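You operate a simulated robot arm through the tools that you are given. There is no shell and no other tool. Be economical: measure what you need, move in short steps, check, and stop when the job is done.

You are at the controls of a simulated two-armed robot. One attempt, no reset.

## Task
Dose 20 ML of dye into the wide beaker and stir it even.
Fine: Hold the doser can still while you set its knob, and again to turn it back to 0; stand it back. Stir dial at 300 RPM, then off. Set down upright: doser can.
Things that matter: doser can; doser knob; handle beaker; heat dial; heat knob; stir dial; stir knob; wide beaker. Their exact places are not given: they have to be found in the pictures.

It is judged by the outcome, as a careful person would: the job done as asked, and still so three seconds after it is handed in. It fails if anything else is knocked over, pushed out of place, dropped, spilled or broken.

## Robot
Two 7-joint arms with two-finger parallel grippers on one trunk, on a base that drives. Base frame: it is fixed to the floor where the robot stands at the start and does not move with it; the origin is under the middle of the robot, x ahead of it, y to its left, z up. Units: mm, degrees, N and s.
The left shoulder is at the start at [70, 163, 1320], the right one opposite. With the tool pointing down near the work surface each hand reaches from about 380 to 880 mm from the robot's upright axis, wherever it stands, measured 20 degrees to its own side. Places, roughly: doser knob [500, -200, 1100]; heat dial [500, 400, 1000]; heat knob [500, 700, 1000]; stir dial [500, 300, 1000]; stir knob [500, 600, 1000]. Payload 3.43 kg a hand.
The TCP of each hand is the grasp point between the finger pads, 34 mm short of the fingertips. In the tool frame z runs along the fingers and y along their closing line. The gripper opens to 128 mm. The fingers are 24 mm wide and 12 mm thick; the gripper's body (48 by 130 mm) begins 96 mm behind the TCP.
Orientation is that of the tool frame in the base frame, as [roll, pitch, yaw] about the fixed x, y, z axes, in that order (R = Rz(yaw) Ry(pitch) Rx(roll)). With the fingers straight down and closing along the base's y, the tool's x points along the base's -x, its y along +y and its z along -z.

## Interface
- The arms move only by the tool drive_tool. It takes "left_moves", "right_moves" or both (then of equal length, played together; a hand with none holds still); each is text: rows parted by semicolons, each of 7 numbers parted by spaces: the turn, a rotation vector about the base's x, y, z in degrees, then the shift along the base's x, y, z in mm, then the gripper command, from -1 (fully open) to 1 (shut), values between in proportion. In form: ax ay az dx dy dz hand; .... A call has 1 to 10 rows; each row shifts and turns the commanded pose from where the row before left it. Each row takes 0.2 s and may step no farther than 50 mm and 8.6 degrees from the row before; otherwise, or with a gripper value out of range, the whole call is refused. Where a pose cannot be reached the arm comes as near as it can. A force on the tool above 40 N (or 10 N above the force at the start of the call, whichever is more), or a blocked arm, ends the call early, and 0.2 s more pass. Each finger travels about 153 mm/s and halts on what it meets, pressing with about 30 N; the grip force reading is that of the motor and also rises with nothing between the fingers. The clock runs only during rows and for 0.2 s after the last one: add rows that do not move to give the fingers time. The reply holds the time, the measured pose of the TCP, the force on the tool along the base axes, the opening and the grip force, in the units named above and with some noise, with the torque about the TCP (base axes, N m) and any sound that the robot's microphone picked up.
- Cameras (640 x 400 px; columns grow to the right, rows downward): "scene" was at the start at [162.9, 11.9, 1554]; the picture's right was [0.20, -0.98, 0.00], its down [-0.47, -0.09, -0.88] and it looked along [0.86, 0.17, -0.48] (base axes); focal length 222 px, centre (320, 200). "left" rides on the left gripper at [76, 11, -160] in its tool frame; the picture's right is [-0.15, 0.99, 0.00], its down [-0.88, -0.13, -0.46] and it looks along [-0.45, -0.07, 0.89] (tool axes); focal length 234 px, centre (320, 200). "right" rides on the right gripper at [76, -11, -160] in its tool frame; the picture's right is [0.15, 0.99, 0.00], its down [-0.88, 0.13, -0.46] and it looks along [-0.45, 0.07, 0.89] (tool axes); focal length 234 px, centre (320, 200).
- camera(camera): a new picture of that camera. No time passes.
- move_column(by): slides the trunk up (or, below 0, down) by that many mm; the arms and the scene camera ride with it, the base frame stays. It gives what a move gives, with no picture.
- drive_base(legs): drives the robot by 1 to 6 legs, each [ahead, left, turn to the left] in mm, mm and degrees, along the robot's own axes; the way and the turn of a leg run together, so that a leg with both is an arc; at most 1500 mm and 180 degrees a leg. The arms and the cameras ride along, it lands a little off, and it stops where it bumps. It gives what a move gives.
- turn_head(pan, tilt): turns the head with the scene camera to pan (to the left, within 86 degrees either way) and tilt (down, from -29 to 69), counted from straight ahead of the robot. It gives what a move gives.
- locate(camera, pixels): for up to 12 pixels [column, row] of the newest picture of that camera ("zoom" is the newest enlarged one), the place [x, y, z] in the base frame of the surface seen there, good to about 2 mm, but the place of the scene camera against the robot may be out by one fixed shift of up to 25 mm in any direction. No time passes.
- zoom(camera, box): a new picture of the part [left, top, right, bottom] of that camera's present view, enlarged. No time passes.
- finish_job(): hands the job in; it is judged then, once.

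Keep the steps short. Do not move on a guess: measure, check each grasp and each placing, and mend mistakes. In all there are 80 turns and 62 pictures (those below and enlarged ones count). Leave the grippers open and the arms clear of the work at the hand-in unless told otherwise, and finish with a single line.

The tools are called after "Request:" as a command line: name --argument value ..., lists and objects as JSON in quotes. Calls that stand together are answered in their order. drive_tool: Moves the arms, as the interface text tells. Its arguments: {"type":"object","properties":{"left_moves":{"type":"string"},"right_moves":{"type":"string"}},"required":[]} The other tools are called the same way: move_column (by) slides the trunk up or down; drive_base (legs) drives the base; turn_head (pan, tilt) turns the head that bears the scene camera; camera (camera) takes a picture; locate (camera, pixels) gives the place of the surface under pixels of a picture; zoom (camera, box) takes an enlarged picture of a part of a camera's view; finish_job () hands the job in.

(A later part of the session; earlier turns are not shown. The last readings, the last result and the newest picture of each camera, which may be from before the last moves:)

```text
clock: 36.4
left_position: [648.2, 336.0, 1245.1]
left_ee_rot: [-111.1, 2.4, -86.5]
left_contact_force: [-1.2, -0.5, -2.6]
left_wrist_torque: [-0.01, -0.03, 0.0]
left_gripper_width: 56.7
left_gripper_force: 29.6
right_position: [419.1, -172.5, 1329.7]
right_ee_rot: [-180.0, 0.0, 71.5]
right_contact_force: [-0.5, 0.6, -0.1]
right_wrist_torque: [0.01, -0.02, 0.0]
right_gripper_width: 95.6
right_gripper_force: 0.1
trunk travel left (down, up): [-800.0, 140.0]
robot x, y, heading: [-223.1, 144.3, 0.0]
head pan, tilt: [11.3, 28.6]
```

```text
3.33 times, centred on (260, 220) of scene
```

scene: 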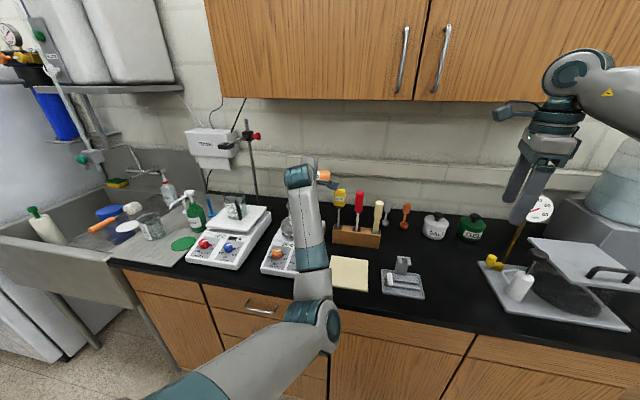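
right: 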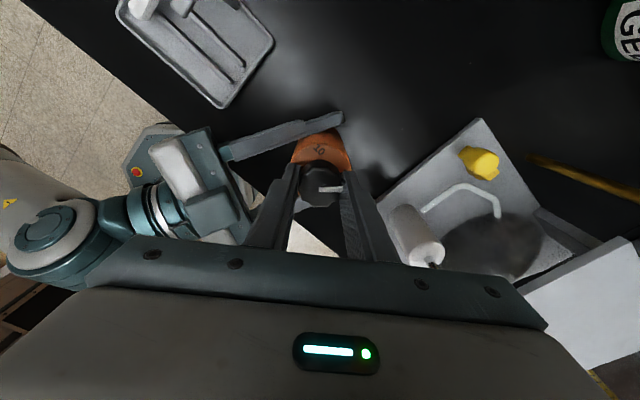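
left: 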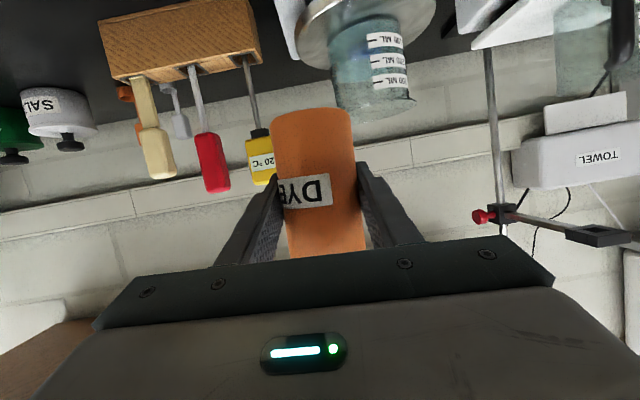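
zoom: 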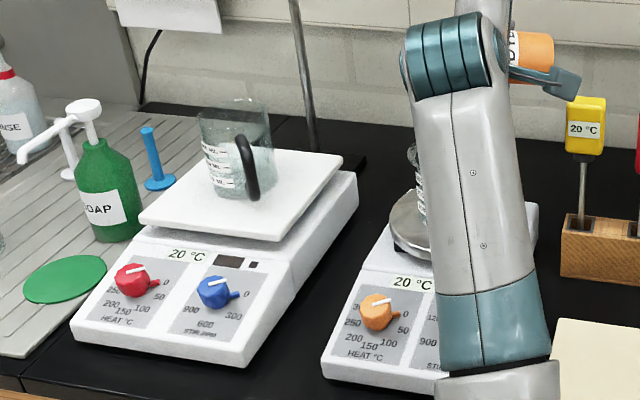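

Tipped near 90°, the can's mouth is about (622,400,1256), over the beaker. Continue to 120° of roll.

Request:
drive_tool --left_moves "-7.05 0 2.565 3 -0.7 0 1;-7.05 0 2.565 3 -0.7 0 1;-7.05 0 2.565 3 -0.7 0 1;-7.05 0 2.565 3 -0.7 0 1;0 0 0 0 0 0 1;0 0 0 0 0 0 1"

Request:
zoom --camera "scene" --box '[240, 140, 370, 260]'

Request:
camera --camera "left"

```text
clock: 37.8
left_position: [659.9, 327.7, 1246.0]
left_ee_rot: [-115.0, -26.2, -75.7]
left_contact_force: [0.6, -0.1, -1.4]
left_wrist_torque: [-0.01, 0.0, -0.02]
left_gripper_width: 56.7
left_gripper_force: 29.9
right_position: [419.0, -172.1, 1327.7]
right_ee_rot: [180.0, 0.0, 71.5]
right_contact_force: [0.1, 0.2, -0.2]
right_wrist_torque: [0.02, 0.01, -0.02]
right_gripper_width: 96.0
right_gripper_force: 0.1
trunk travel left (down, up): [-800.0, 140.0]
robot x, y, heading: [-224.5, 143.9, 0.4]
head pan, tilt: [11.3, 28.6]
```

```text
3.33 times, centred on (305, 200) of scene
```

zoom: 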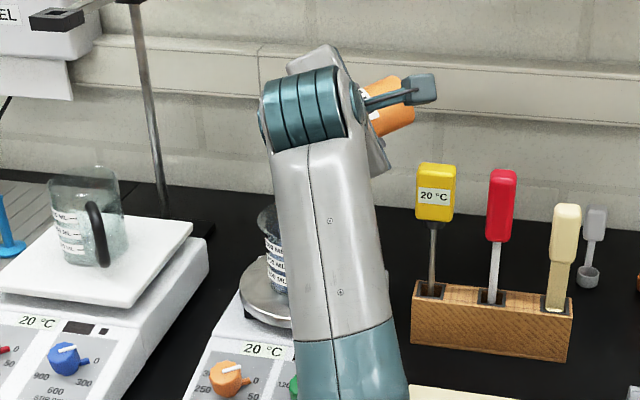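

```text
26 pictures are left
```

left: 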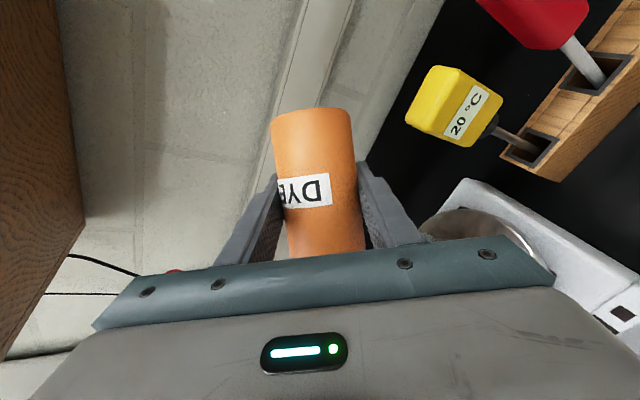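

Checking the beaker close up for dye.

Request:
zoom --camera "scene" --box '[280, 195, 312, 215]'

```text
16.00 times, centred on (296, 205) of scene
```

zoom: 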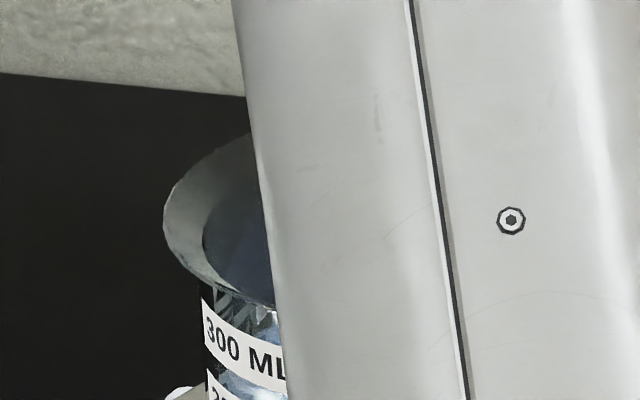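

The liquid looks darker, so dye seems to be coming. Continue to 150° over the beaker and wait for the whole dose.

Request:
drive_tool --left_moves "-7.05 0 2.565 2 6 0 1;-7.05 0 2.565 2 6 0 1;-7.05 0 2.565 2 6 0 1;-7.05 0 2.565 2 6 0 1;0 0 0 0 0 0 1;0 0 0 0 0 0 1;0 0 0 0 0 0 1;0 0 0 0 0 0 1;0 0 0 0 0 0 1;0 0 0 0 0 0 1"

Request:
zoom --camera "scene" --box '[248, 160, 328, 230]'

```text
clock: 40.0
left_position: [666.8, 340.4, 1244.5]
left_ee_rot: [-129.6, -52.3, -56.4]
left_contact_force: [-0.4, 0.2, -1.0]
left_wrist_torque: [0.02, 0.02, 0.0]
left_gripper_width: 56.6
left_gripper_force: 29.2
right_position: [418.6, -172.4, 1329.2]
right_ee_rot: [179.9, 0.0, 71.5]
right_contact_force: [0.1, -0.4, 0.1]
right_wrist_torque: [0.03, -0.05, 0.02]
right_gripper_width: 96.0
right_gripper_force: 0.1
trunk travel left (down, up): [-800.0, 140.0]
robot x, y, heading: [-226.9, 144.2, 0.3]
head pan, tilt: [11.3, 28.6]
```

```text
5.71 times, centred on (288, 195) of scene
```

zoom: 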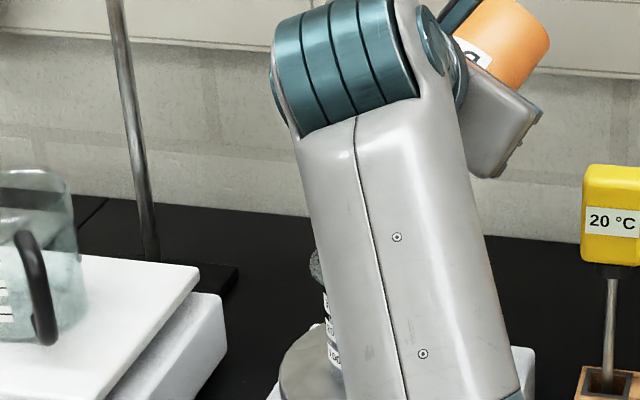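

Waiting a little more, then rolling back along the same arc.

Request:
drive_tool --left_moves "0 0 0 0 0 0 1;0 0 0 0 0 0 1;7.05 0 -2.565 -2 -6 0 1;7.05 0 -2.565 -2 -6 0 1;7.05 0 -2.565 -2 -6 0 1;7.05 0 -2.565 -2 -6 0 1;7.05 0 -2.565 -3 0.7 0 1;7.05 0 -2.565 -3 0.7 0 1;7.05 0 -2.565 -3 0.7 0 1;7.05 0 -2.565 -3 0.7 0 1"

Request:
drive_tool --left_moves "7.05 0 -2.565 -3 3 4 1;7.05 0 -2.565 -3 3 4 1;7.05 0 -2.565 -3 3 4 1;7.05 0 -2.565 -3 3 4 1;7.05 0 -2.565 -6 2 4 1;7.05 0 -2.565 -6 2 4 1;7.05 0 -2.565 -6 2 4 1;7.05 0 -2.565 -6 2 4 1;7.05 0 -2.565 -10 0 4 1;7.05 0 -2.565 -10 0 4 1"

```text
clock: 42.2
left_position: [645.5, 319.0, 1244.7]
left_ee_rot: [-111.2, 1.6, -87.8]
left_contact_force: [0.2, 0.1, -1.6]
left_wrist_torque: [-0.02, -0.02, 0.05]
left_gripper_width: 56.7
left_gripper_force: 30.4
right_position: [419.0, -173.0, 1327.6]
right_ee_rot: [180.0, 0.0, 71.5]
right_contact_force: [0.1, 0.2, 0.7]
right_wrist_torque: [-0.01, -0.02, -0.01]
right_gripper_width: 95.9
right_gripper_force: 0.1
trunk travel left (down, up): [-800.0, 140.0]
robot x, y, heading: [-224.8, 145.7, 0.1]
head pan, tilt: [11.3, 28.6]
```

```text
clock: 44.4
left_position: [590.9, 339.3, 1285.8]
left_ee_rot: [-143.5, 67.7, -139.4]
left_contact_force: [0.1, -0.1, -1.6]
left_wrist_torque: [0.0, 0.0, 0.02]
left_gripper_width: 56.5
left_gripper_force: 29.8
right_position: [418.7, -171.2, 1327.8]
right_ee_rot: [-179.9, 0.0, 71.5]
right_contact_force: [-0.7, -0.3, 0.4]
right_wrist_torque: [-0.01, -0.01, -0.01]
right_gripper_width: 95.8
right_gripper_force: 0.0
trunk travel left (down, up): [-800.0, 140.0]
robot x, y, heading: [-222.5, 147.7, -0.1]
head pan, tilt: [11.3, 28.6]
```

Rolling the last 15° upright, yawing back to -30 and withdrawing from the beaker.

Request:
drive_tool --left_moves "7.05 0 -2.565 -15 -10 0 1;7.05 0 -2.565 -15 -20 0 1;0 0 -5 -15 -30 0 1;0 0 -5 -15 -30 0 1;0 0 -5 -15 -30 0 1;0 0 -5 -10 -35 0 1;0 0 -5 -10 -35 0 1;0 0 -5 -10 -35 0 1;0 0 0 0 -30 -30 1;0 0 0 0 0 0 1"

Request:
camera --camera "scene"

Request:
zoom --camera "scene" --box '[245, 180, 325, 290]'

```text
clock: 46.6
left_position: [487.0, 85.0, 1252.1]
left_ee_rot: [176.8, 72.6, 148.0]
left_contact_force: [-0.8, 0.2, -1.3]
left_wrist_torque: [-0.05, -0.03, 0.01]
left_gripper_width: 56.7
left_gripper_force: 29.9
right_position: [418.6, -170.9, 1328.2]
right_ee_rot: [179.9, -0.1, 71.5]
right_contact_force: [0.3, 0.6, -0.3]
right_wrist_torque: [-0.01, 0.04, 0.01]
right_gripper_width: 96.0
right_gripper_force: 0.0
trunk travel left (down, up): [-800.0, 140.0]
robot x, y, heading: [-224.0, 144.9, 0.3]
head pan, tilt: [11.3, 28.6]
```

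```text
23 pictures are left
```

scene: 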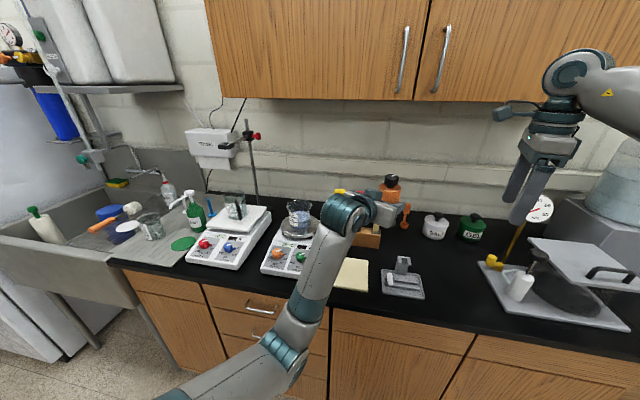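

```text
3.64 times, centred on (285, 235) of scene
```

zoom: 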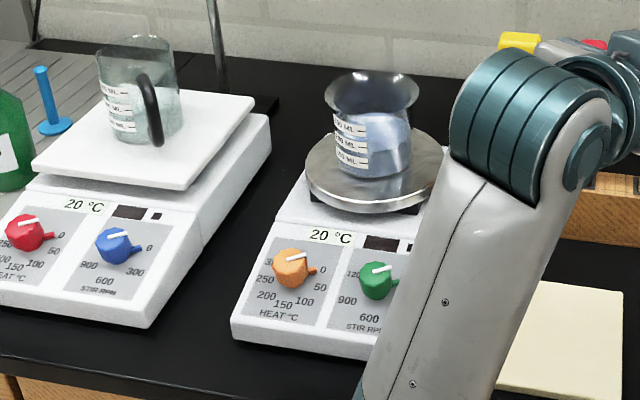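

The water has turned blue, no spill seen. Drive the base back right 145 mm and then level the can.

Request:
drive_base --legs '[[0, -145, 0]]'

Request:
drive_tool --left_moves "0.54 2.72 -1.04 0 -28 -20 1;0 0 0 0 -28 -30 1;0 0 0 0 -28 -30 1;0 0 0 0 -28 -30 1;0 0 0 0 0 -30 1;0 0 0 0 0 0 1;0 0 0 0 0 0 1"

Request:
camera --camera "left"

```text
clock: 48.0
left_position: [486.2, -57.2, 1252.6]
left_ee_rot: [177.0, 72.7, 148.2]
left_contact_force: [0.2, 1.1, -1.1]
left_wrist_torque: [-0.02, -0.02, -0.05]
left_gripper_width: 56.7
left_gripper_force: 30.3
right_position: [420.5, -313.4, 1329.7]
right_ee_rot: [-180.0, 0.1, 71.5]
right_contact_force: [0.5, 0.1, 0.9]
right_wrist_torque: [-0.03, 0.01, -0.03]
right_gripper_width: 95.7
right_gripper_force: 0.1
trunk travel left (down, up): [-800.0, 140.0]
robot x, y, heading: [-220.5, -2.2, 0.4]
head pan, tilt: [11.3, 28.6]
```

```text
clock: 49.6
left_position: [492.7, -164.4, 1118.7]
left_ee_rot: [176.7, 70.4, 147.6]
left_contact_force: [0.0, -0.2, -1.9]
left_wrist_torque: [0.01, 0.0, -0.02]
left_gripper_width: 56.5
left_gripper_force: 30.2
right_position: [420.0, -315.1, 1328.6]
right_ee_rot: [-180.0, 0.0, 71.6]
right_contact_force: [0.1, -0.2, -0.9]
right_wrist_torque: [0.0, 0.0, 0.01]
right_gripper_width: 95.8
right_gripper_force: 0.1
trunk travel left (down, up): [-800.0, 140.0]
robot x, y, heading: [-222.0, -0.1, 0.3]
head pan, tilt: [11.3, 28.6]
```

```text
21 pictures are left
```

left: 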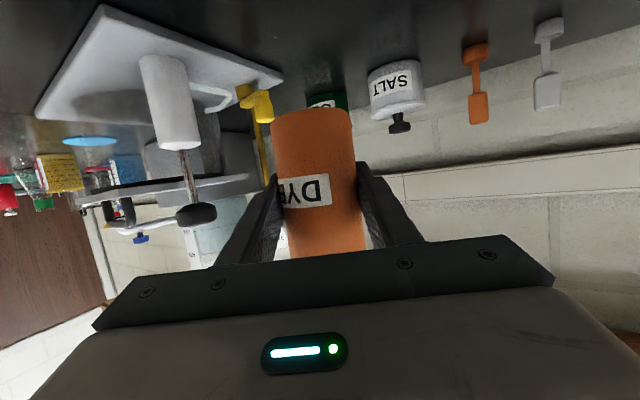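

Small tilt of about 1° remains; correcting and lowering to just above the table at the original spot.

Request:
drive_tool --left_moves "-0.78 0.91 -0.7 -6 -7 -20 1;0 0 0 -6 -8 -20 1;0 0 0 0 0 -25 1;0 0 0 0 0 -20 1;0 0 0 0 0 -15 1;0 0 0 0 0 -6 1;0 0 0 0 0 0 1"

```text
clock: 51.4
left_position: [513.1, -159.0, 1056.0]
left_ee_rot: [168.2, 73.2, 139.7]
left_contact_force: [0.1, -0.5, -0.7]
left_wrist_torque: [0.01, 0.01, -0.04]
left_gripper_width: 56.4
left_gripper_force: 29.7
right_position: [420.2, -315.4, 1329.1]
right_ee_rot: [180.0, 0.0, 71.6]
right_contact_force: [-0.2, 0.2, 0.1]
right_wrist_torque: [0.01, 0.04, 0.0]
right_gripper_width: 96.3
right_gripper_force: 0.0
trunk travel left (down, up): [-800.0, 140.0]
robot x, y, heading: [-220.5, -0.7, 0.5]
head pan, tilt: [11.3, 28.6]
stopped in row 7 (left hand): the arm was blocked; the commanded pose is now the measured one
```

The elbow is at a limit in this posture. I'll lift well clear, then move the base back and right so the home spot lies in front of the left shoulder.

Request:
drive_tool --left_moves "0 0 0 0 0 40 1;0 0 0 0 0 40 1;0 0 0 0 0 40 1;0 0 0 0 0 40 1;0 0 0 0 0 40 1;0 0 0 0 0 0 1"

Request:
drive_base --legs '[[-70, 0, 0], [0, -110, 0]]'

Request:
camera --camera "scene"

```text
clock: 52.8
left_position: [516.1, -149.2, 1250.8]
left_ee_rot: [166.4, 72.7, 138.7]
left_contact_force: [0.2, 0.8, -1.1]
left_wrist_torque: [0.01, -0.02, 0.02]
left_gripper_width: 56.5
left_gripper_force: 30.2
right_position: [420.6, -317.1, 1328.5]
right_ee_rot: [180.0, 0.0, 71.5]
right_contact_force: [0.8, -1.2, -0.6]
right_wrist_torque: [0.01, 0.01, 0.0]
right_gripper_width: 96.0
right_gripper_force: 0.0
trunk travel left (down, up): [-800.0, 140.0]
robot x, y, heading: [-221.8, -0.9, 0.2]
head pan, tilt: [11.3, 28.6]
```

```text
clock: 54.6
left_position: [445.1, -256.4, 1253.3]
left_ee_rot: [166.3, 73.0, 138.9]
left_contact_force: [0.6, 0.6, -0.7]
left_wrist_torque: [-0.01, 0.02, 0.04]
left_gripper_width: 56.6
left_gripper_force: 29.9
right_position: [347.9, -425.2, 1330.4]
right_ee_rot: [180.0, -0.1, 71.8]
right_contact_force: [-0.1, 0.2, 0.1]
right_wrist_torque: [-0.01, 0.0, -0.05]
right_gripper_width: 96.0
right_gripper_force: 0.1
trunk travel left (down, up): [-800.0, 140.0]
robot x, y, heading: [-292.6, -107.1, 0.2]
head pan, tilt: [11.3, 28.6]
```

```text
20 pictures are left
```

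scene: 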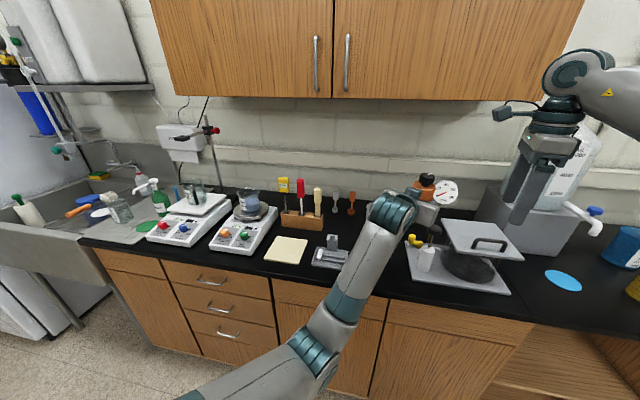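

Levelling the can (5° off) and moving over the home spot at z≈1120.

Request:
drive_tool --left_moves "-1 2.5 -1 9 19 0 1;-0.9 2.46 -0.9 9 19 0 1;0 0 0 9 19 -15 1;0 0 0 8.5 19.6 -25 1;0 0 0 0 0 -30 1;0 0 0 0 0 -30 1;0 0 0 0 0 -30 1;0 0 0 0 0 0 1;0 0 0 0 0 0 1"

```text
clock: 56.6
left_position: [483.4, -181.8, 1125.2]
left_ee_rot: [-179.6, 69.9, 150.3]
left_contact_force: [0.0, 0.1, -1.7]
left_wrist_torque: [-0.02, 0.0, 0.01]
left_gripper_width: 56.6
left_gripper_force: 30.0
right_position: [351.3, -426.6, 1328.6]
right_ee_rot: [180.0, -0.1, 71.7]
right_contact_force: [0.8, -0.3, 0.7]
right_wrist_torque: [-0.02, -0.01, -0.02]
right_gripper_width: 95.9
right_gripper_force: 0.0
trunk travel left (down, up): [-800.0, 140.0]
robot x, y, heading: [-295.5, -114.4, 0.4]
head pan, tilt: [11.3, 28.6]
```

Perfectly aligned. Lowering to z≈1008.

Request:
drive_tool --left_moves "0 0 0 -1 1 -30 1;0 0 0 -1 0.5 -30 1;0 0 0 0 0 -30 1;0 0 0 0 0 -20 1;0 0 0 0 0 -6 1;0 0 0 0 0 0 1;0 0 0 0 0 0 1"

Request:
camera --camera "left"

```text
clock: 58.2
left_position: [478.7, -179.9, 1006.3]
left_ee_rot: [-179.7, 69.9, 150.2]
left_contact_force: [-0.1, -0.2, -1.4]
left_wrist_torque: [-0.02, 0.02, 0.04]
left_gripper_width: 56.6
left_gripper_force: 29.6
right_position: [350.7, -425.2, 1328.9]
right_ee_rot: [-179.9, 0.0, 71.8]
right_contact_force: [-1.1, 0.4, 1.1]
right_wrist_torque: [-0.02, 0.0, -0.01]
right_gripper_width: 96.0
right_gripper_force: 0.0
trunk travel left (down, up): [-800.0, 140.0]
robot x, y, heading: [-293.7, -113.4, 0.2]
head pan, tilt: [11.3, 28.6]
```

```text
19 pictures are left
```

left: 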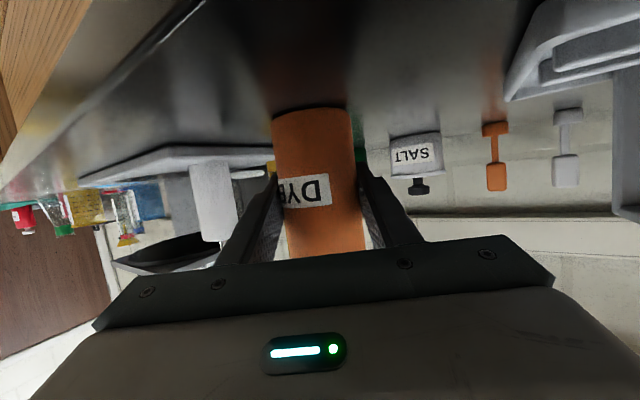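

Nearly touching. Lowering by millimetres to contact.

Request:
drive_tool --left_moves "0 0 0 0 0 -1 1;0 0 0 0 0 -1 1;0 0 0 0 0 0 1"

```text
clock: 59.0
left_position: [480.8, -180.6, 1004.1]
left_ee_rot: [-179.9, 69.9, 150.2]
left_contact_force: [0.1, -0.3, -0.5]
left_wrist_torque: [0.06, -0.04, 0.03]
left_gripper_width: 56.4
left_gripper_force: 30.4
right_position: [350.7, -425.4, 1328.0]
right_ee_rot: [-179.9, 0.0, 71.8]
right_contact_force: [-0.1, 0.2, 0.4]
right_wrist_torque: [0.01, 0.04, 0.01]
right_gripper_width: 96.1
right_gripper_force: 0.0
trunk travel left (down, up): [-800.0, 140.0]
robot x, y, heading: [-296.8, -108.5, 0.5]
head pan, tilt: [11.3, 28.6]
```

Contact starts. Seat one more mm and bring the right hand above the knob with yaw about 30°.

Request:
drive_tool --left_moves "0 0 0 0 0 -1 1;0 0 0 0 0 0 1;0 0 0 0 0 0 1;0 0 0 0 0 0 1;0 0 0 0 0 0 1;0 0 0 0 0 0 1;0 0 0 0 0 0 1" --right_moves "0 0 -7 21.5 41 -21 -0.1;0 0 -7 21.5 41 -21 -0.1;0 0 -7 21.5 41 -21 -0.1;0 0 -7 21.5 41 -21 -0.1;0 0 -7 21.5 41 -21 -0.1;0 0 -7 21.5 41 -21 -0.1;0 0 0 0 0 0 -0.1"

Request:
camera --camera "right"

Request:
zoom --camera "right" --box '[272, 110, 368, 170]'

```text
refused: row 1 steps farther than a row can; nothing moved
```

```text
18 pictures are left
```

right: 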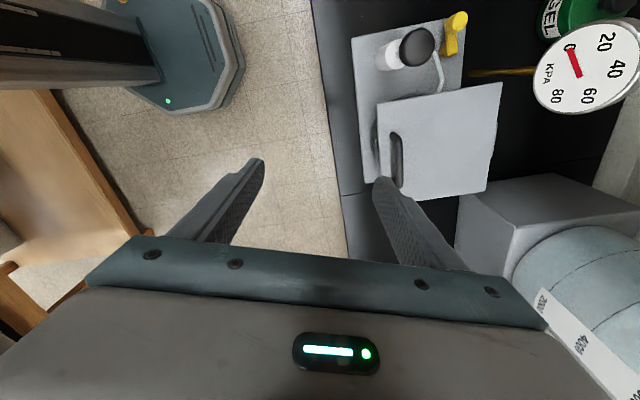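

```text
6.67 times, centred on (320, 140) of right
```

zoom: 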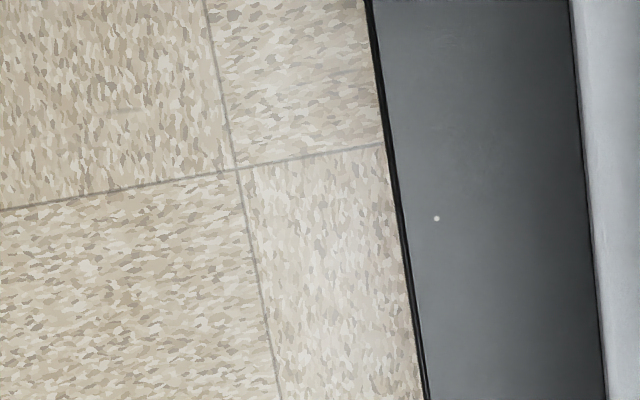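

Step was a hair too long; using seven smaller rows.

Request:
drive_tool --left_moves "0 0 0 0 0 -1 1;0 0 0 0 0 0 1;0 0 0 0 0 0 1;0 0 0 0 0 0 1;0 0 0 0 0 0 1;0 0 0 0 0 0 1;0 0 0 0 0 0 1;0 0 0 0 0 0 1" --right_moves "0 0 -6 18.4 35.1 -16 -0.1;0 0 -6 18.4 35.1 -16 -0.1;0 0 -6 18.4 35.1 -16 -0.1;0 0 -6 18.4 35.1 -16 -0.1;0 0 -6 18.4 35.1 -16 -0.1;0 0 -6 18.4 35.1 -16 -0.1;0 0 -6 18.4 35.1 -16 -0.1;0 0 0 0 0 0 -0.1"

Request:
camera --camera "right"

Request:
locate --camera "right" --pixels '[[320, 143], [310, 143], [330, 143], [320, 152], [320, 135]]'

```text
clock: 60.8
left_position: [479.9, -179.8, 1004.6]
left_ee_rot: [179.9, 70.0, 150.0]
left_contact_force: [4.0, 1.4, 10.2]
left_wrist_torque: [0.06, 0.02, -0.02]
left_gripper_width: 56.5
left_gripper_force: 30.0
right_position: [476.4, -180.1, 1218.6]
right_ee_rot: [-179.9, -0.1, 29.7]
right_contact_force: [-0.9, -0.1, -0.7]
right_wrist_torque: [0.03, -0.01, 0.04]
right_gripper_width: 70.5
right_gripper_force: 0.0
trunk travel left (down, up): [-800.0, 140.0]
robot x, y, heading: [-290.6, -109.8, 0.3]
head pan, tilt: [11.3, 28.6]
```

```text
16 pictures are left
```

right: 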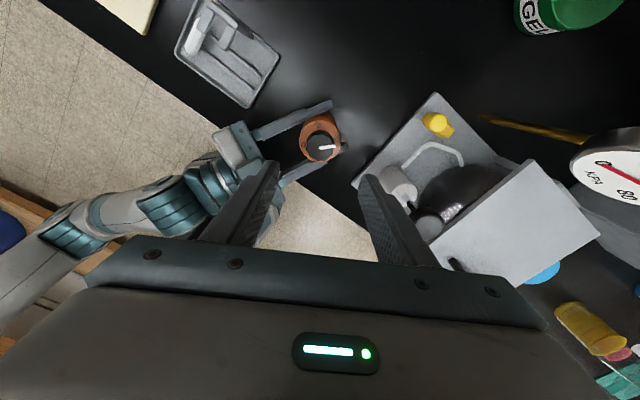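

```text
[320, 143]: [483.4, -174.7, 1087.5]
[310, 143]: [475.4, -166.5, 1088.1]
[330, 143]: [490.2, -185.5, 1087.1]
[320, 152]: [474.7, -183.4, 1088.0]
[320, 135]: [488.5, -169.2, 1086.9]
```

Can seated (10 N). Knob centre about (479.5,-178.5). Descending the right hand and gripping.

Request:
drive_tool --right_moves "0 0 0 1.5 0.8 -30 -0.1;0 0 0 1.5 0.8 -30 -0.1;0 0 0 0 0 -30 -0.1;0 0 0 0 0 -20 -0.1;0 0 0 0 0 -11 -0.1;0 0 0 0 0 0 0.2;0 0 0 0 0 0 0.36;0 0 0 0 0 0 0.45;0 0 0 0 0 0 1;0 0 0 0 0 0 1"

Request:
camera --camera "right"

```text
clock: 63.0
left_position: [478.3, -180.5, 1004.3]
left_ee_rot: [-179.7, 70.0, 150.1]
left_contact_force: [1.3, 0.7, 13.4]
left_wrist_torque: [0.01, 0.05, -0.01]
left_gripper_width: 56.4
left_gripper_force: 29.5
right_position: [480.6, -177.8, 1096.8]
right_ee_rot: [179.9, 0.0, 29.9]
right_contact_force: [-2.0, 1.6, -1.4]
right_wrist_torque: [0.4, 0.24, -0.02]
right_gripper_width: 34.5
right_gripper_force: 29.8
trunk travel left (down, up): [-800.0, 140.0]
robot x, y, heading: [-293.3, -112.9, 0.5]
head pan, tilt: [11.3, 28.6]
```

```text
15 pictures are left
```

right: 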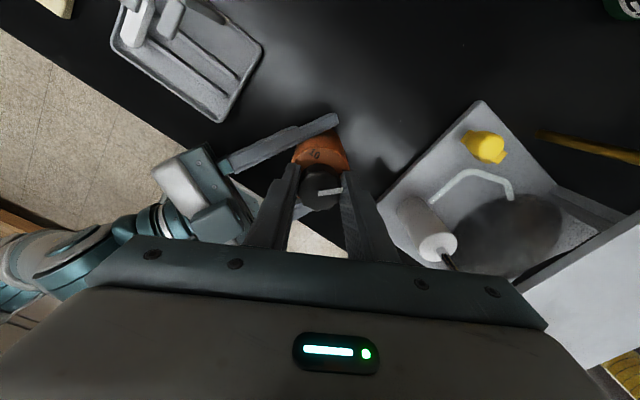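

Gripped. Turning the knob counter-clockwise 180° in stages.

Request:
drive_tool --right_moves "0 0 8.5 0 0 0 1;0 0 8.5 0 0 0 1;0 0 8.5 0 0 0 1;0 0 8.5 0 0 0 1;0 0 8.5 0 0 0 1;0 0 8.5 0 0 0 1;0 0 8.5 0 0 0 1;0 0 8.5 0 0 0 1;0 0 8.5 0 0 0 1;0 0 8.5 0 0 0 1"

Request:
drive_tool --right_moves "0 0 8.5 0 0 0 1;0 0 8.5 0 0 0 1;0 0 8.5 0 0 0 1;0 0 8.5 0 0 0 1;0 0 8.5 0 0 0 1;0 0 8.5 0 0 0 1;0 0 8.5 0 0 0 1;0 0 8.5 0 0 0 1;0 0 8.5 0 0 0 1;0 0 0 0 0 0 1"

```text
clock: 65.2
left_position: [478.5, -180.0, 1004.7]
left_ee_rot: [-179.9, 69.9, 150.0]
left_contact_force: [21.1, 0.0, 6.7]
left_wrist_torque: [-0.3, 0.6, -0.01]
left_gripper_width: 56.6
left_gripper_force: 30.0
right_position: [481.7, -181.6, 1096.5]
right_ee_rot: [179.9, 0.1, 114.7]
right_contact_force: [-22.1, -2.0, 5.7]
right_wrist_torque: [-0.08, 1.18, 0.01]
right_gripper_width: 34.5
right_gripper_force: 30.0
trunk travel left (down, up): [-800.0, 140.0]
robot x, y, heading: [-292.0, -108.3, 0.5]
head pan, tilt: [11.3, 28.6]
```

```text
clock: 67.4
left_position: [478.7, -179.7, 1004.9]
left_ee_rot: [-179.7, 70.0, 150.2]
left_contact_force: [-9.5, 21.3, 11.0]
left_wrist_torque: [-0.92, -0.12, 0.12]
left_gripper_width: 56.9
left_gripper_force: 30.3
right_position: [480.3, -178.9, 1096.8]
right_ee_rot: [-179.9, 0.1, -168.7]
right_contact_force: [7.5, -18.7, -0.1]
right_wrist_torque: [-0.52, -0.68, 0.01]
right_gripper_width: 33.8
right_gripper_force: 30.1
trunk travel left (down, up): [-800.0, 140.0]
robot x, y, heading: [-292.9, -108.3, 0.5]
head pan, tilt: [11.3, 28.6]
```

161.5° done; 18.5° more, then check.

Request:
drive_tool --right_moves "0 0 8.5 0 0 0 1;0 0 8.5 0 0 0 1;0 0 1.5 0 0 0 1;0 0 0 0 0 0 1"

Request:
zoom --camera "right" --box '[256, 120, 384, 200]'

```text
clock: 68.4
left_position: [479.3, -179.7, 1004.4]
left_ee_rot: [-179.8, 70.0, 150.1]
left_contact_force: [0.3, 20.5, 7.6]
left_wrist_torque: [-0.64, 0.19, 0.36]
left_gripper_width: 56.7
left_gripper_force: 29.8
right_position: [480.3, -178.8, 1096.4]
right_ee_rot: [-179.9, -0.2, -150.1]
right_contact_force: [-2.9, -21.0, -0.4]
right_wrist_torque: [-1.14, 0.1, -0.33]
right_gripper_width: 34.3
right_gripper_force: 30.1
trunk travel left (down, up): [-800.0, 140.0]
robot x, y, heading: [-294.0, -111.5, 0.2]
head pan, tilt: [11.3, 28.6]
```

```text
5.00 times, centred on (320, 160) of right
```

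zoom: 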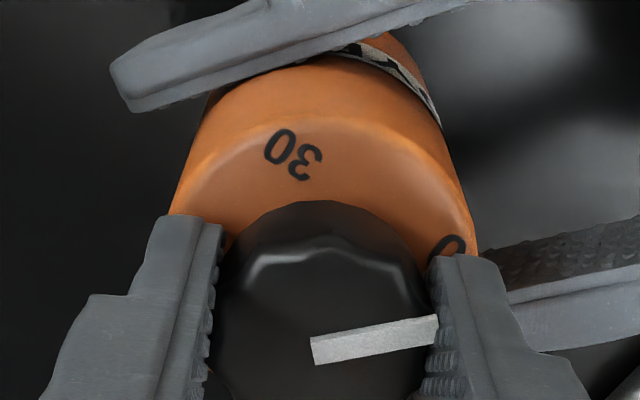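

A slight stop torque appears, so 0 is reached. Releasing and lifting to check the pointer.

Request:
drive_tool --right_moves "0 0 0 0 0 0 0.3;0 0 0 0 0 0 0;0 0 0 0 0 10 -0.1;0 0 0 0 0 25 -0.1;0 0 0 0 0 40 -0.1;0 0 0 0 0 40 -0.1;0 0 0 0 0 40 -0.1;0 0 0 0 0 0 -0.1"

Request:
zoom --camera "right" --box '[272, 105, 368, 165]'

```text
clock: 70.2
left_position: [478.6, -180.8, 1004.7]
left_ee_rot: [-179.9, 70.0, 150.0]
left_contact_force: [-2.2, 0.4, 5.5]
left_wrist_torque: [0.09, -0.03, -0.01]
left_gripper_width: 56.4
left_gripper_force: 30.0
right_position: [480.2, -176.6, 1240.5]
right_ee_rot: [180.0, 0.2, -150.2]
right_contact_force: [0.5, -0.1, 0.1]
right_wrist_torque: [0.01, 0.01, -0.05]
right_gripper_width: 70.6
right_gripper_force: 0.0
right hand out of reach, approached as far as the arm can: row 7
trunk travel left (down, up): [-800.0, 140.0]
robot x, y, heading: [-293.1, -113.9, 0.4]
head pan, tilt: [11.3, 28.6]
```

```text
6.67 times, centred on (320, 135) of right
```

zoom: 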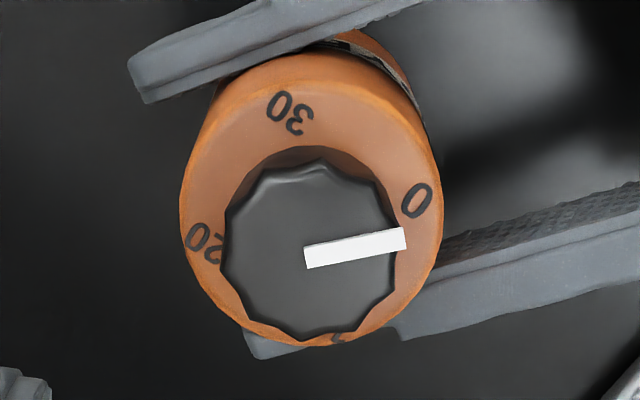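

Pointer matches the 0–20 line, so the knob is at 0. Opening the left hand, backing it out along its approach line while the right hand moves off.

Request:
drive_tool --left_moves "0 0 0 0 0 0.5 0;0 0 0 0 0 0 -0.5;0 0 0 0 0 0 -1;0 0 0 0 0 0 -1;0 0 0 -28.5 15.6 1 -1;0 0 0 -28.5 15.6 1 -1;0 0 0 -28.5 15.6 1 -1;0 0 0 -28.5 15.6 1 -1;0 0 0 -20 11 10 -1;0 0 0 0 0 0 -1" --right_moves "0 0 0 0 0 0 -0.1;0 0 0 0 0 0 -0.1;0 0 0 0 0 0 -0.1;0 0 0 0 0 0 -0.1;0 0 -6 -10 -30 10 -0.1;0 0 -6 -10 -30 10 -0.1;0 0 -6 -10 -30 10 -0.1;0 0 -6 -10 -30 10 -0.1;0 0 -6 -10 -30 10 -0.1;0 0 0 0 0 0 -0.1"

Request:
camera --camera "scene"

Request:
zoom --camera "scene" --box '[370, 200, 470, 280]'

```text
clock: 72.4
left_position: [346.9, -105.1, 1018.3]
left_ee_rot: [-179.5, 69.9, 150.4]
left_contact_force: [-0.1, 0.4, -0.8]
left_wrist_torque: [-0.04, 0.0, 0.03]
left_gripper_width: 128.1
left_gripper_force: 0.1
right_position: [432.9, -326.8, 1290.1]
right_ee_rot: [-180.0, 0.0, 179.8]
right_contact_force: [0.0, -0.4, -0.3]
right_wrist_torque: [-0.02, 0.02, 0.02]
right_gripper_width: 70.2
right_gripper_force: 0.1
trunk travel left (down, up): [-800.0, 140.0]
robot x, y, heading: [-297.7, -111.6, 0.5]
head pan, tilt: [11.3, 28.6]
```

```text
12 pictures are left
```

scene: 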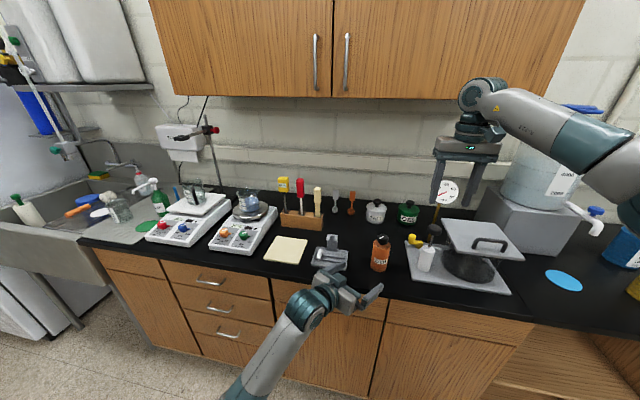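

```text
5.00 times, centred on (420, 240) of scene
```

zoom: 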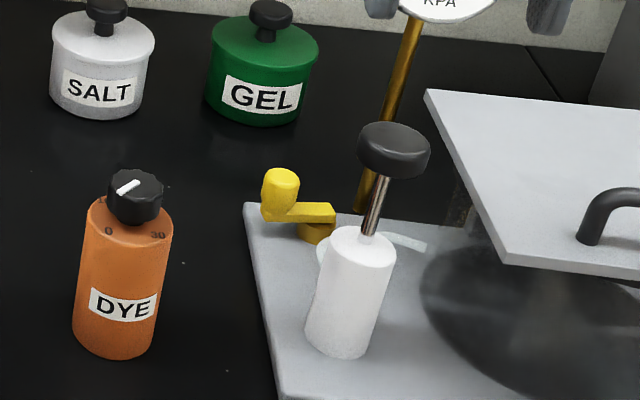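

The can is upright at home with its knob at 0. Next the green stir dial: I'll raise the left hand, then drive left 600 mm so the downward-pointing right hand can work on it.

Request:
drive_tool --left_moves "0 0 0 0 0 40 -1;0 0 0 0 0 40 -1;0 0 0 0 0 40 -1;0 0 0 0 0 40 -1;0 0 0 0 0 40 -1;0 0 0 0 0 40 -1;0 0 0 0 0 40 -1"

Request:
drive_base --legs '[[0, 600, 0]]'

Request:
camera --camera "right"

```text
clock: 74.0
left_position: [344.3, -107.7, 1298.8]
left_ee_rot: [-179.7, 69.8, 150.3]
left_contact_force: [-0.4, 1.0, -0.4]
left_wrist_torque: [0.01, -0.03, -0.02]
left_gripper_width: 128.2
left_gripper_force: 0.1
right_position: [431.8, -329.1, 1289.7]
right_ee_rot: [179.9, 0.0, 179.8]
right_contact_force: [-0.4, 0.1, 0.4]
right_wrist_torque: [0.02, -0.01, -0.02]
right_gripper_width: 70.1
right_gripper_force: 0.1
trunk travel left (down, up): [-800.0, 140.0]
robot x, y, heading: [-291.4, -112.2, 0.5]
head pan, tilt: [11.3, 28.6]
```

```text
clock: 77.4
left_position: [336.8, 500.0, 1298.3]
left_ee_rot: [-179.8, 70.0, 150.6]
left_contact_force: [0.5, 1.0, -0.1]
left_wrist_torque: [0.0, -0.03, 0.02]
left_gripper_width: 128.3
left_gripper_force: 0.2
right_position: [427.2, 278.5, 1291.6]
right_ee_rot: [179.9, 0.0, -179.9]
right_contact_force: [-1.3, 0.8, -0.1]
right_wrist_torque: [0.02, 0.02, 0.01]
right_gripper_width: 70.3
right_gripper_force: 0.0
trunk travel left (down, up): [-800.0, 140.0]
robot x, y, heading: [-302.2, 489.0, 0.9]
head pan, tilt: [11.3, 28.6]
```

```text
10 pictures are left
```

right: 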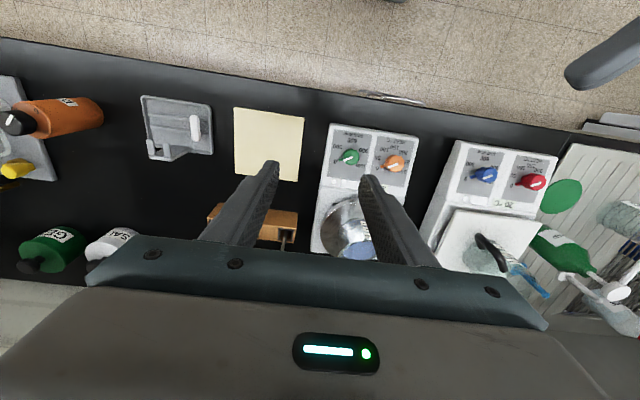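

Green dial at (350,157). Zooming and measuring dial and panel.

Request:
zoom --camera "right" --box '[318, 127, 382, 187]'

Request:
locate --camera "right" --pixels '[[350, 157], [345, 157], [356, 157], [350, 151], [350, 163], [340, 142], [336, 172], [370, 175], [370, 140], [341, 163]]'

```text
6.67 times, centred on (350, 157) of right
```

zoom: 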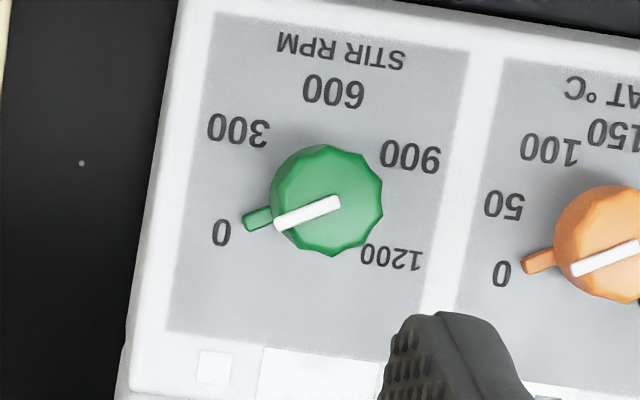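

```text
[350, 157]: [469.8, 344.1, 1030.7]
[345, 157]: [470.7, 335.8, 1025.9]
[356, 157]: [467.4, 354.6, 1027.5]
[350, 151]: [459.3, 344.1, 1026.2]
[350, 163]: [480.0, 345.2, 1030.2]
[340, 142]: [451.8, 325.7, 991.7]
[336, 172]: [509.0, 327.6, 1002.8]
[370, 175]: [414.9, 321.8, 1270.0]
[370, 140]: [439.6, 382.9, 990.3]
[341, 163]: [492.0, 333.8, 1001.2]
```

Dial: centre (470,346), top z 1031, panel sloped about 10.5°, 60° per 300 RPM clockwise, now at 0. Moving the right hand above it, yawed -45° and tilted to the panel.

Request:
drive_tool --right_moves "0 0 -7.5 7 11.2 -30 0.05;0 0 -7.5 7 11.2 -30 0.05;0 0 -7.5 7 11.2 -30 0.05;0 0 -7.5 7 11.2 -30 0.05;0 0 -7.5 7 11.2 -30 0.05;0 0 -7.5 7 11.2 -30 0.05;0 -5.25 0 0 0 0 0.05;0 -5.25 0 0 0 0 0.05;0 0 0 0 0 0 0.05"

Request:
camera --camera "right"

Request:
locate --camera "right" --pixels '[[320, 165], [315, 155], [325, 155], [320, 150], [320, 175], [310, 165], [330, 165], [320, 145]]'

```text
clock: 79.4
left_position: [338.8, 501.3, 1297.7]
left_ee_rot: [-179.7, 69.9, 150.9]
left_contact_force: [0.1, 0.7, -0.9]
left_wrist_torque: [-0.02, -0.01, -0.03]
left_gripper_width: 127.8
left_gripper_force: 0.2
right_position: [468.5, 349.3, 1109.8]
right_ee_rot: [172.5, 7.5, 134.8]
right_contact_force: [-0.8, 0.8, 0.1]
right_wrist_torque: [0.01, 0.01, -0.01]
right_gripper_width: 60.7
right_gripper_force: 0.1
trunk travel left (down, up): [-800.0, 140.0]
robot x, y, heading: [-302.0, 487.3, 1.1]
head pan, tilt: [11.3, 28.6]
```

```text
8 pictures are left
```

right: 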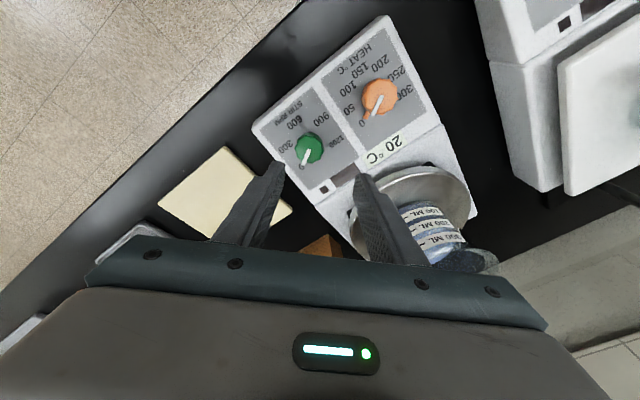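

```text
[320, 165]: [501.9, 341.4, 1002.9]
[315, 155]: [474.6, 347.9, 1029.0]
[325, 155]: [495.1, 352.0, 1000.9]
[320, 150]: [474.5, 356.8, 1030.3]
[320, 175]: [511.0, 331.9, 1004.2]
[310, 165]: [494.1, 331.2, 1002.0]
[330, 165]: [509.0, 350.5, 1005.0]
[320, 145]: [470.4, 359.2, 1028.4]
```

Locating the dial centre more exactly (knob around (309,148)).

Request:
locate --camera "right" --pixels '[[309, 148], [299, 148], [319, 148], [309, 138], [309, 157], [302, 140], [316, 156], [316, 140], [304, 154]]'

Request:
zoom --camera "right" --box '[276, 120, 340, 160]'

```text
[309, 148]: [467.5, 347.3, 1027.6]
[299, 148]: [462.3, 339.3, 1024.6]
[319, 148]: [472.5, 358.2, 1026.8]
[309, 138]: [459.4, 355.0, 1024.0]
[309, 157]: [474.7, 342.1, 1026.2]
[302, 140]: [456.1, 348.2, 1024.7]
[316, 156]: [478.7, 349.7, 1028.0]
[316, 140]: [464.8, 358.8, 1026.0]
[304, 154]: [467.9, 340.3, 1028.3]
```

```text
10.00 times, centred on (308, 140) of right
```

zoom: 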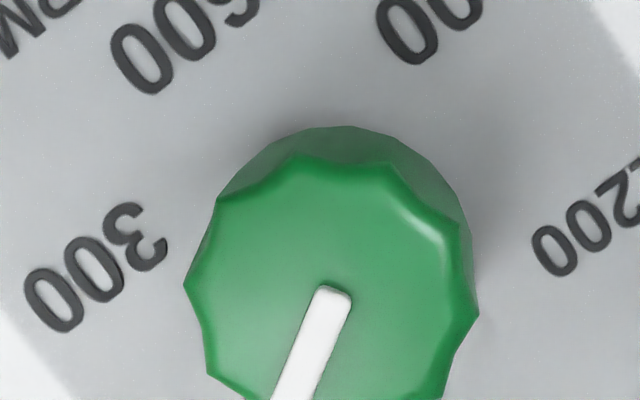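

Dial centre (469,346), top 1029. Descending to z≈1040 and closing gently on it.

Request:
drive_tool --right_moves "0 0 0 -1.5 -2 -25 0.05;0 0 0 0 0 -25 0.05;0 0 0 0 0 -14 0.05;0 0 0 0 0 -6 0.05;0 0 0 0 0 0 0.3;0 0 0 0 0 0 0.45;0 0 0 0 0 0 0.55;0 0 0 0 0 0 0.7;0 0 0 0 0 0 1;0 0 0 0 0 0 1"

Request:
zoom --camera "right" --box '[240, 100, 400, 220]'

```text
clock: 81.6
left_position: [335.6, 500.1, 1299.9]
left_ee_rot: [-179.8, 70.0, 150.6]
left_contact_force: [-0.3, 0.7, -0.4]
left_wrist_torque: [-0.01, 0.0, 0.01]
left_gripper_width: 128.1
left_gripper_force: 0.0
right_position: [467.3, 344.9, 1039.2]
right_ee_rot: [172.5, 7.3, 134.8]
right_contact_force: [-8.5, -3.8, -5.6]
right_wrist_torque: [0.57, -0.6, 0.05]
right_gripper_width: 29.2
right_gripper_force: 45.0
trunk travel left (down, up): [-800.0, 140.0]
robot x, y, heading: [-298.7, 491.6, 0.8]
head pan, tilt: [11.3, 28.6]
```

```text
3.33 times, centred on (320, 160) of right
```

zoom: 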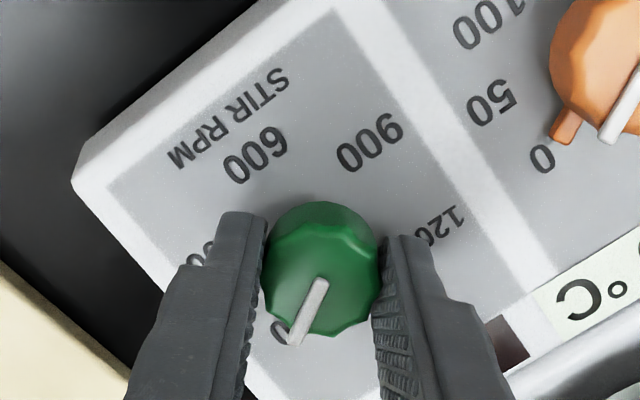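

Dial gripped at 29 mm. Turning 60° clockwise about the panel normal, to 300.

Request:
drive_tool --right_moves "1.365 0 -7.37 0 0 0 1;1.365 0 -7.37 0 0 0 1;1.365 0 -7.37 0 0 0 1;1.365 0 -7.37 0 0 0 1;1.365 0 -7.37 0 0 0 1;1.365 0 -7.37 0 0 0 1;1.365 0 -7.37 0 0 0 1;1.365 0 -7.37 0 0 0 1;0 0 0 0 0 0 1"

Request:
zoom --camera "right" --box '[240, 100, 400, 220]'

```text
clock: 83.6
left_position: [335.7, 500.9, 1298.5]
left_ee_rot: [-179.8, 69.9, 150.6]
left_contact_force: [0.1, 0.5, -0.5]
left_wrist_torque: [0.0, -0.01, -0.02]
left_gripper_width: 128.0
left_gripper_force: 0.1
right_position: [467.2, 346.1, 1040.1]
right_ee_rot: [169.8, -2.6, 75.3]
right_contact_force: [-12.0, -3.2, -9.5]
right_wrist_torque: [0.34, -0.93, 0.09]
right_gripper_width: 29.2
right_gripper_force: 44.7
trunk travel left (down, up): [-800.0, 140.0]
robot x, y, heading: [-302.4, 485.3, 0.8]
head pan, tilt: [11.3, 28.6]
```

```text
3.33 times, centred on (320, 160) of right
```

zoom: 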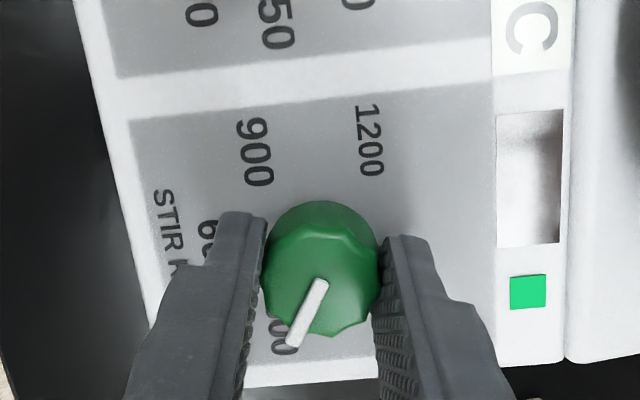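

The lamp is green: stirring at 300. Holding while it stirs, then a look.

Request:
drive_tool --right_moves "0 0 0 0 0 0 1;0 0 0 0 0 0 1;0 0 0 0 0 0 1;0 0 0 0 0 0 1;0 0 0 0 0 0 1;0 0 0 0 0 0 1;0 0 0 0 0 0 1;0 0 0 0 0 0 1;0 0 0 0 0 0 1;0 0 0 0 0 0 1"

Request:
drive_tool --right_moves "0 0 0 0 0 0 1;0 0 0 0 0 0 1;0 0 0 0 0 0 1;0 0 0 0 0 0 1;0 0 0 0 0 0 1;0 0 0 0 0 0 1;0 0 0 0 0 0 1;0 0 0 0 0 0 1;0 0 0 0 0 0 1;0 0 0 0 0 0 1"

Request:
drive_tool --right_moves "0 0 0 0 0 0 1;0 0 0 0 0 0 1;0 0 0 0 0 0 1;0 0 0 0 0 0 1;0 0 0 0 0 0 1;0 0 0 0 0 0 1;0 0 0 0 0 0 1;0 0 0 0 0 0 1;0 0 0 0 0 0 1;0 0 0 0 0 0 1"

Request:
drive_tool --right_moves "0 0 0 0 0 0 1;0 0 0 0 0 0 1;0 0 0 0 0 0 1;0 0 0 0 0 0 1;0 0 0 0 0 0 1;0 0 0 0 0 0 1;0 0 0 0 0 0 1;0 0 0 0 0 0 1;0 0 0 0 0 0 1;0 0 0 0 0 0 1"

Request:
drive_tool --right_moves "0 0 0 0 0 0 1;0 0 0 0 0 0 1;0 0 0 0 0 0 1;0 0 0 0 0 0 1;0 0 0 0 0 0 1;0 0 0 0 0 0 1;0 0 0 0 0 0 1;0 0 0 0 0 0 1;0 0 0 0 0 0 1;0 0 0 0 0 0 1"

Request:
camera --camera "scene"

```text
clock: 85.8
left_position: [335.7, 498.8, 1299.2]
left_ee_rot: [-179.9, 69.9, 150.7]
left_contact_force: [0.9, -0.2, 0.4]
left_wrist_torque: [-0.02, -0.04, -0.01]
left_gripper_width: 128.0
left_gripper_force: 0.1
right_position: [466.9, 344.7, 1040.9]
right_ee_rot: [169.8, -2.7, 75.5]
right_contact_force: [-13.5, -4.1, -10.3]
right_wrist_torque: [-0.77, -0.52, -0.15]
right_gripper_width: 29.3
right_gripper_force: 44.7
trunk travel left (down, up): [-800.0, 140.0]
robot x, y, heading: [-301.7, 484.7, 1.1]
head pan, tilt: [11.3, 28.6]
```

```text
clock: 88.0
left_position: [336.5, 500.2, 1300.2]
left_ee_rot: [-180.0, 69.9, 150.7]
left_contact_force: [-0.3, 0.2, 1.3]
left_wrist_torque: [0.02, -0.02, 0.01]
left_gripper_width: 128.1
left_gripper_force: 0.1
right_position: [466.3, 344.6, 1038.9]
right_ee_rot: [169.8, -2.6, 75.5]
right_contact_force: [-14.3, -5.3, -12.2]
right_wrist_torque: [-0.28, -0.65, -0.06]
right_gripper_width: 29.4
right_gripper_force: 45.1
trunk travel left (down, up): [-800.0, 140.0]
robot x, y, heading: [-300.5, 491.8, 0.8]
head pan, tilt: [11.3, 28.6]
```

```text
clock: 90.2
left_position: [335.4, 499.5, 1299.5]
left_ee_rot: [-179.9, 70.0, 150.6]
left_contact_force: [-0.3, -1.2, 0.0]
left_wrist_torque: [-0.02, 0.0, 0.01]
left_gripper_width: 128.0
left_gripper_force: 0.0
right_position: [465.7, 345.0, 1040.1]
right_ee_rot: [169.8, -2.6, 75.5]
right_contact_force: [-14.7, -4.0, -12.2]
right_wrist_torque: [-0.29, -0.58, 0.0]
right_gripper_width: 29.2
right_gripper_force: 44.5
trunk travel left (down, up): [-800.0, 140.0]
robot x, y, heading: [-303.2, 488.7, 0.9]
head pan, tilt: [11.3, 28.6]
```

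```text
clock: 92.4
left_position: [335.4, 499.4, 1299.6]
left_ee_rot: [-179.9, 69.9, 150.6]
left_contact_force: [0.4, -0.2, 0.4]
left_wrist_torque: [-0.01, 0.01, 0.0]
left_gripper_width: 128.0
left_gripper_force: 0.0
right_position: [466.8, 345.8, 1040.6]
right_ee_rot: [169.9, -2.6, 75.5]
right_contact_force: [-14.6, -4.3, -12.3]
right_wrist_torque: [-0.33, -0.62, -0.07]
right_gripper_width: 29.5
right_gripper_force: 45.2
trunk travel left (down, up): [-800.0, 140.0]
robot x, y, heading: [-302.9, 490.8, 0.8]
head pan, tilt: [11.3, 28.6]
```

```text
clock: 94.6
left_position: [336.9, 500.2, 1298.7]
left_ee_rot: [-179.9, 69.9, 150.7]
left_contact_force: [0.8, -0.1, -0.2]
left_wrist_torque: [0.02, 0.01, 0.0]
left_gripper_width: 127.8
left_gripper_force: 0.0
right_position: [466.3, 344.8, 1040.6]
right_ee_rot: [169.7, -2.6, 75.5]
right_contact_force: [-14.8, -4.3, -11.7]
right_wrist_torque: [-0.32, -0.63, -0.09]
right_gripper_width: 29.6
right_gripper_force: 45.0
trunk travel left (down, up): [-800.0, 140.0]
robot x, y, heading: [-301.1, 489.8, 0.9]
head pan, tilt: [11.3, 28.6]
```

```text
4 pictures are left
```

scene: 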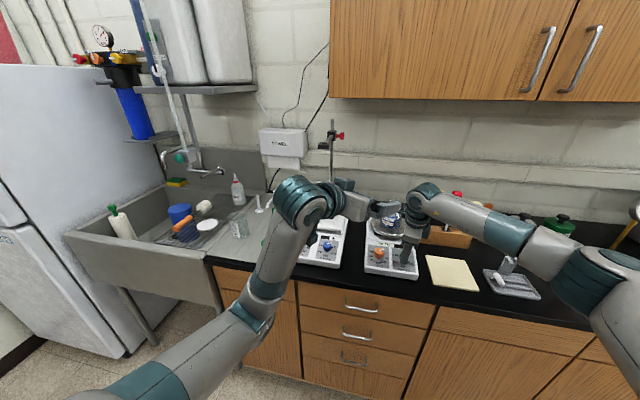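

Zooming on the beaker near (388,224).

Request:
zoom --camera "scene" --box '[364, 205, 412, 235]'

```text
13.33 times, centred on (388, 220) of scene
```

zoom: 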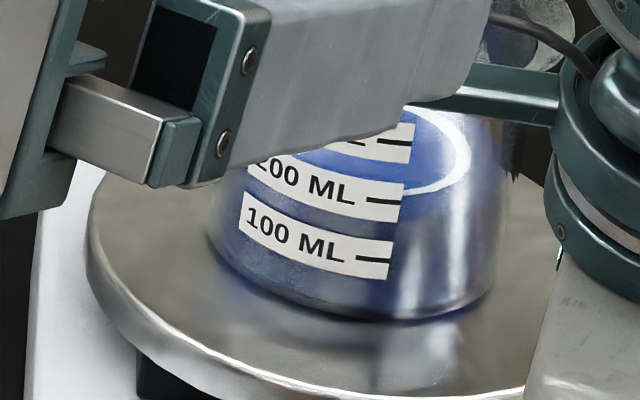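

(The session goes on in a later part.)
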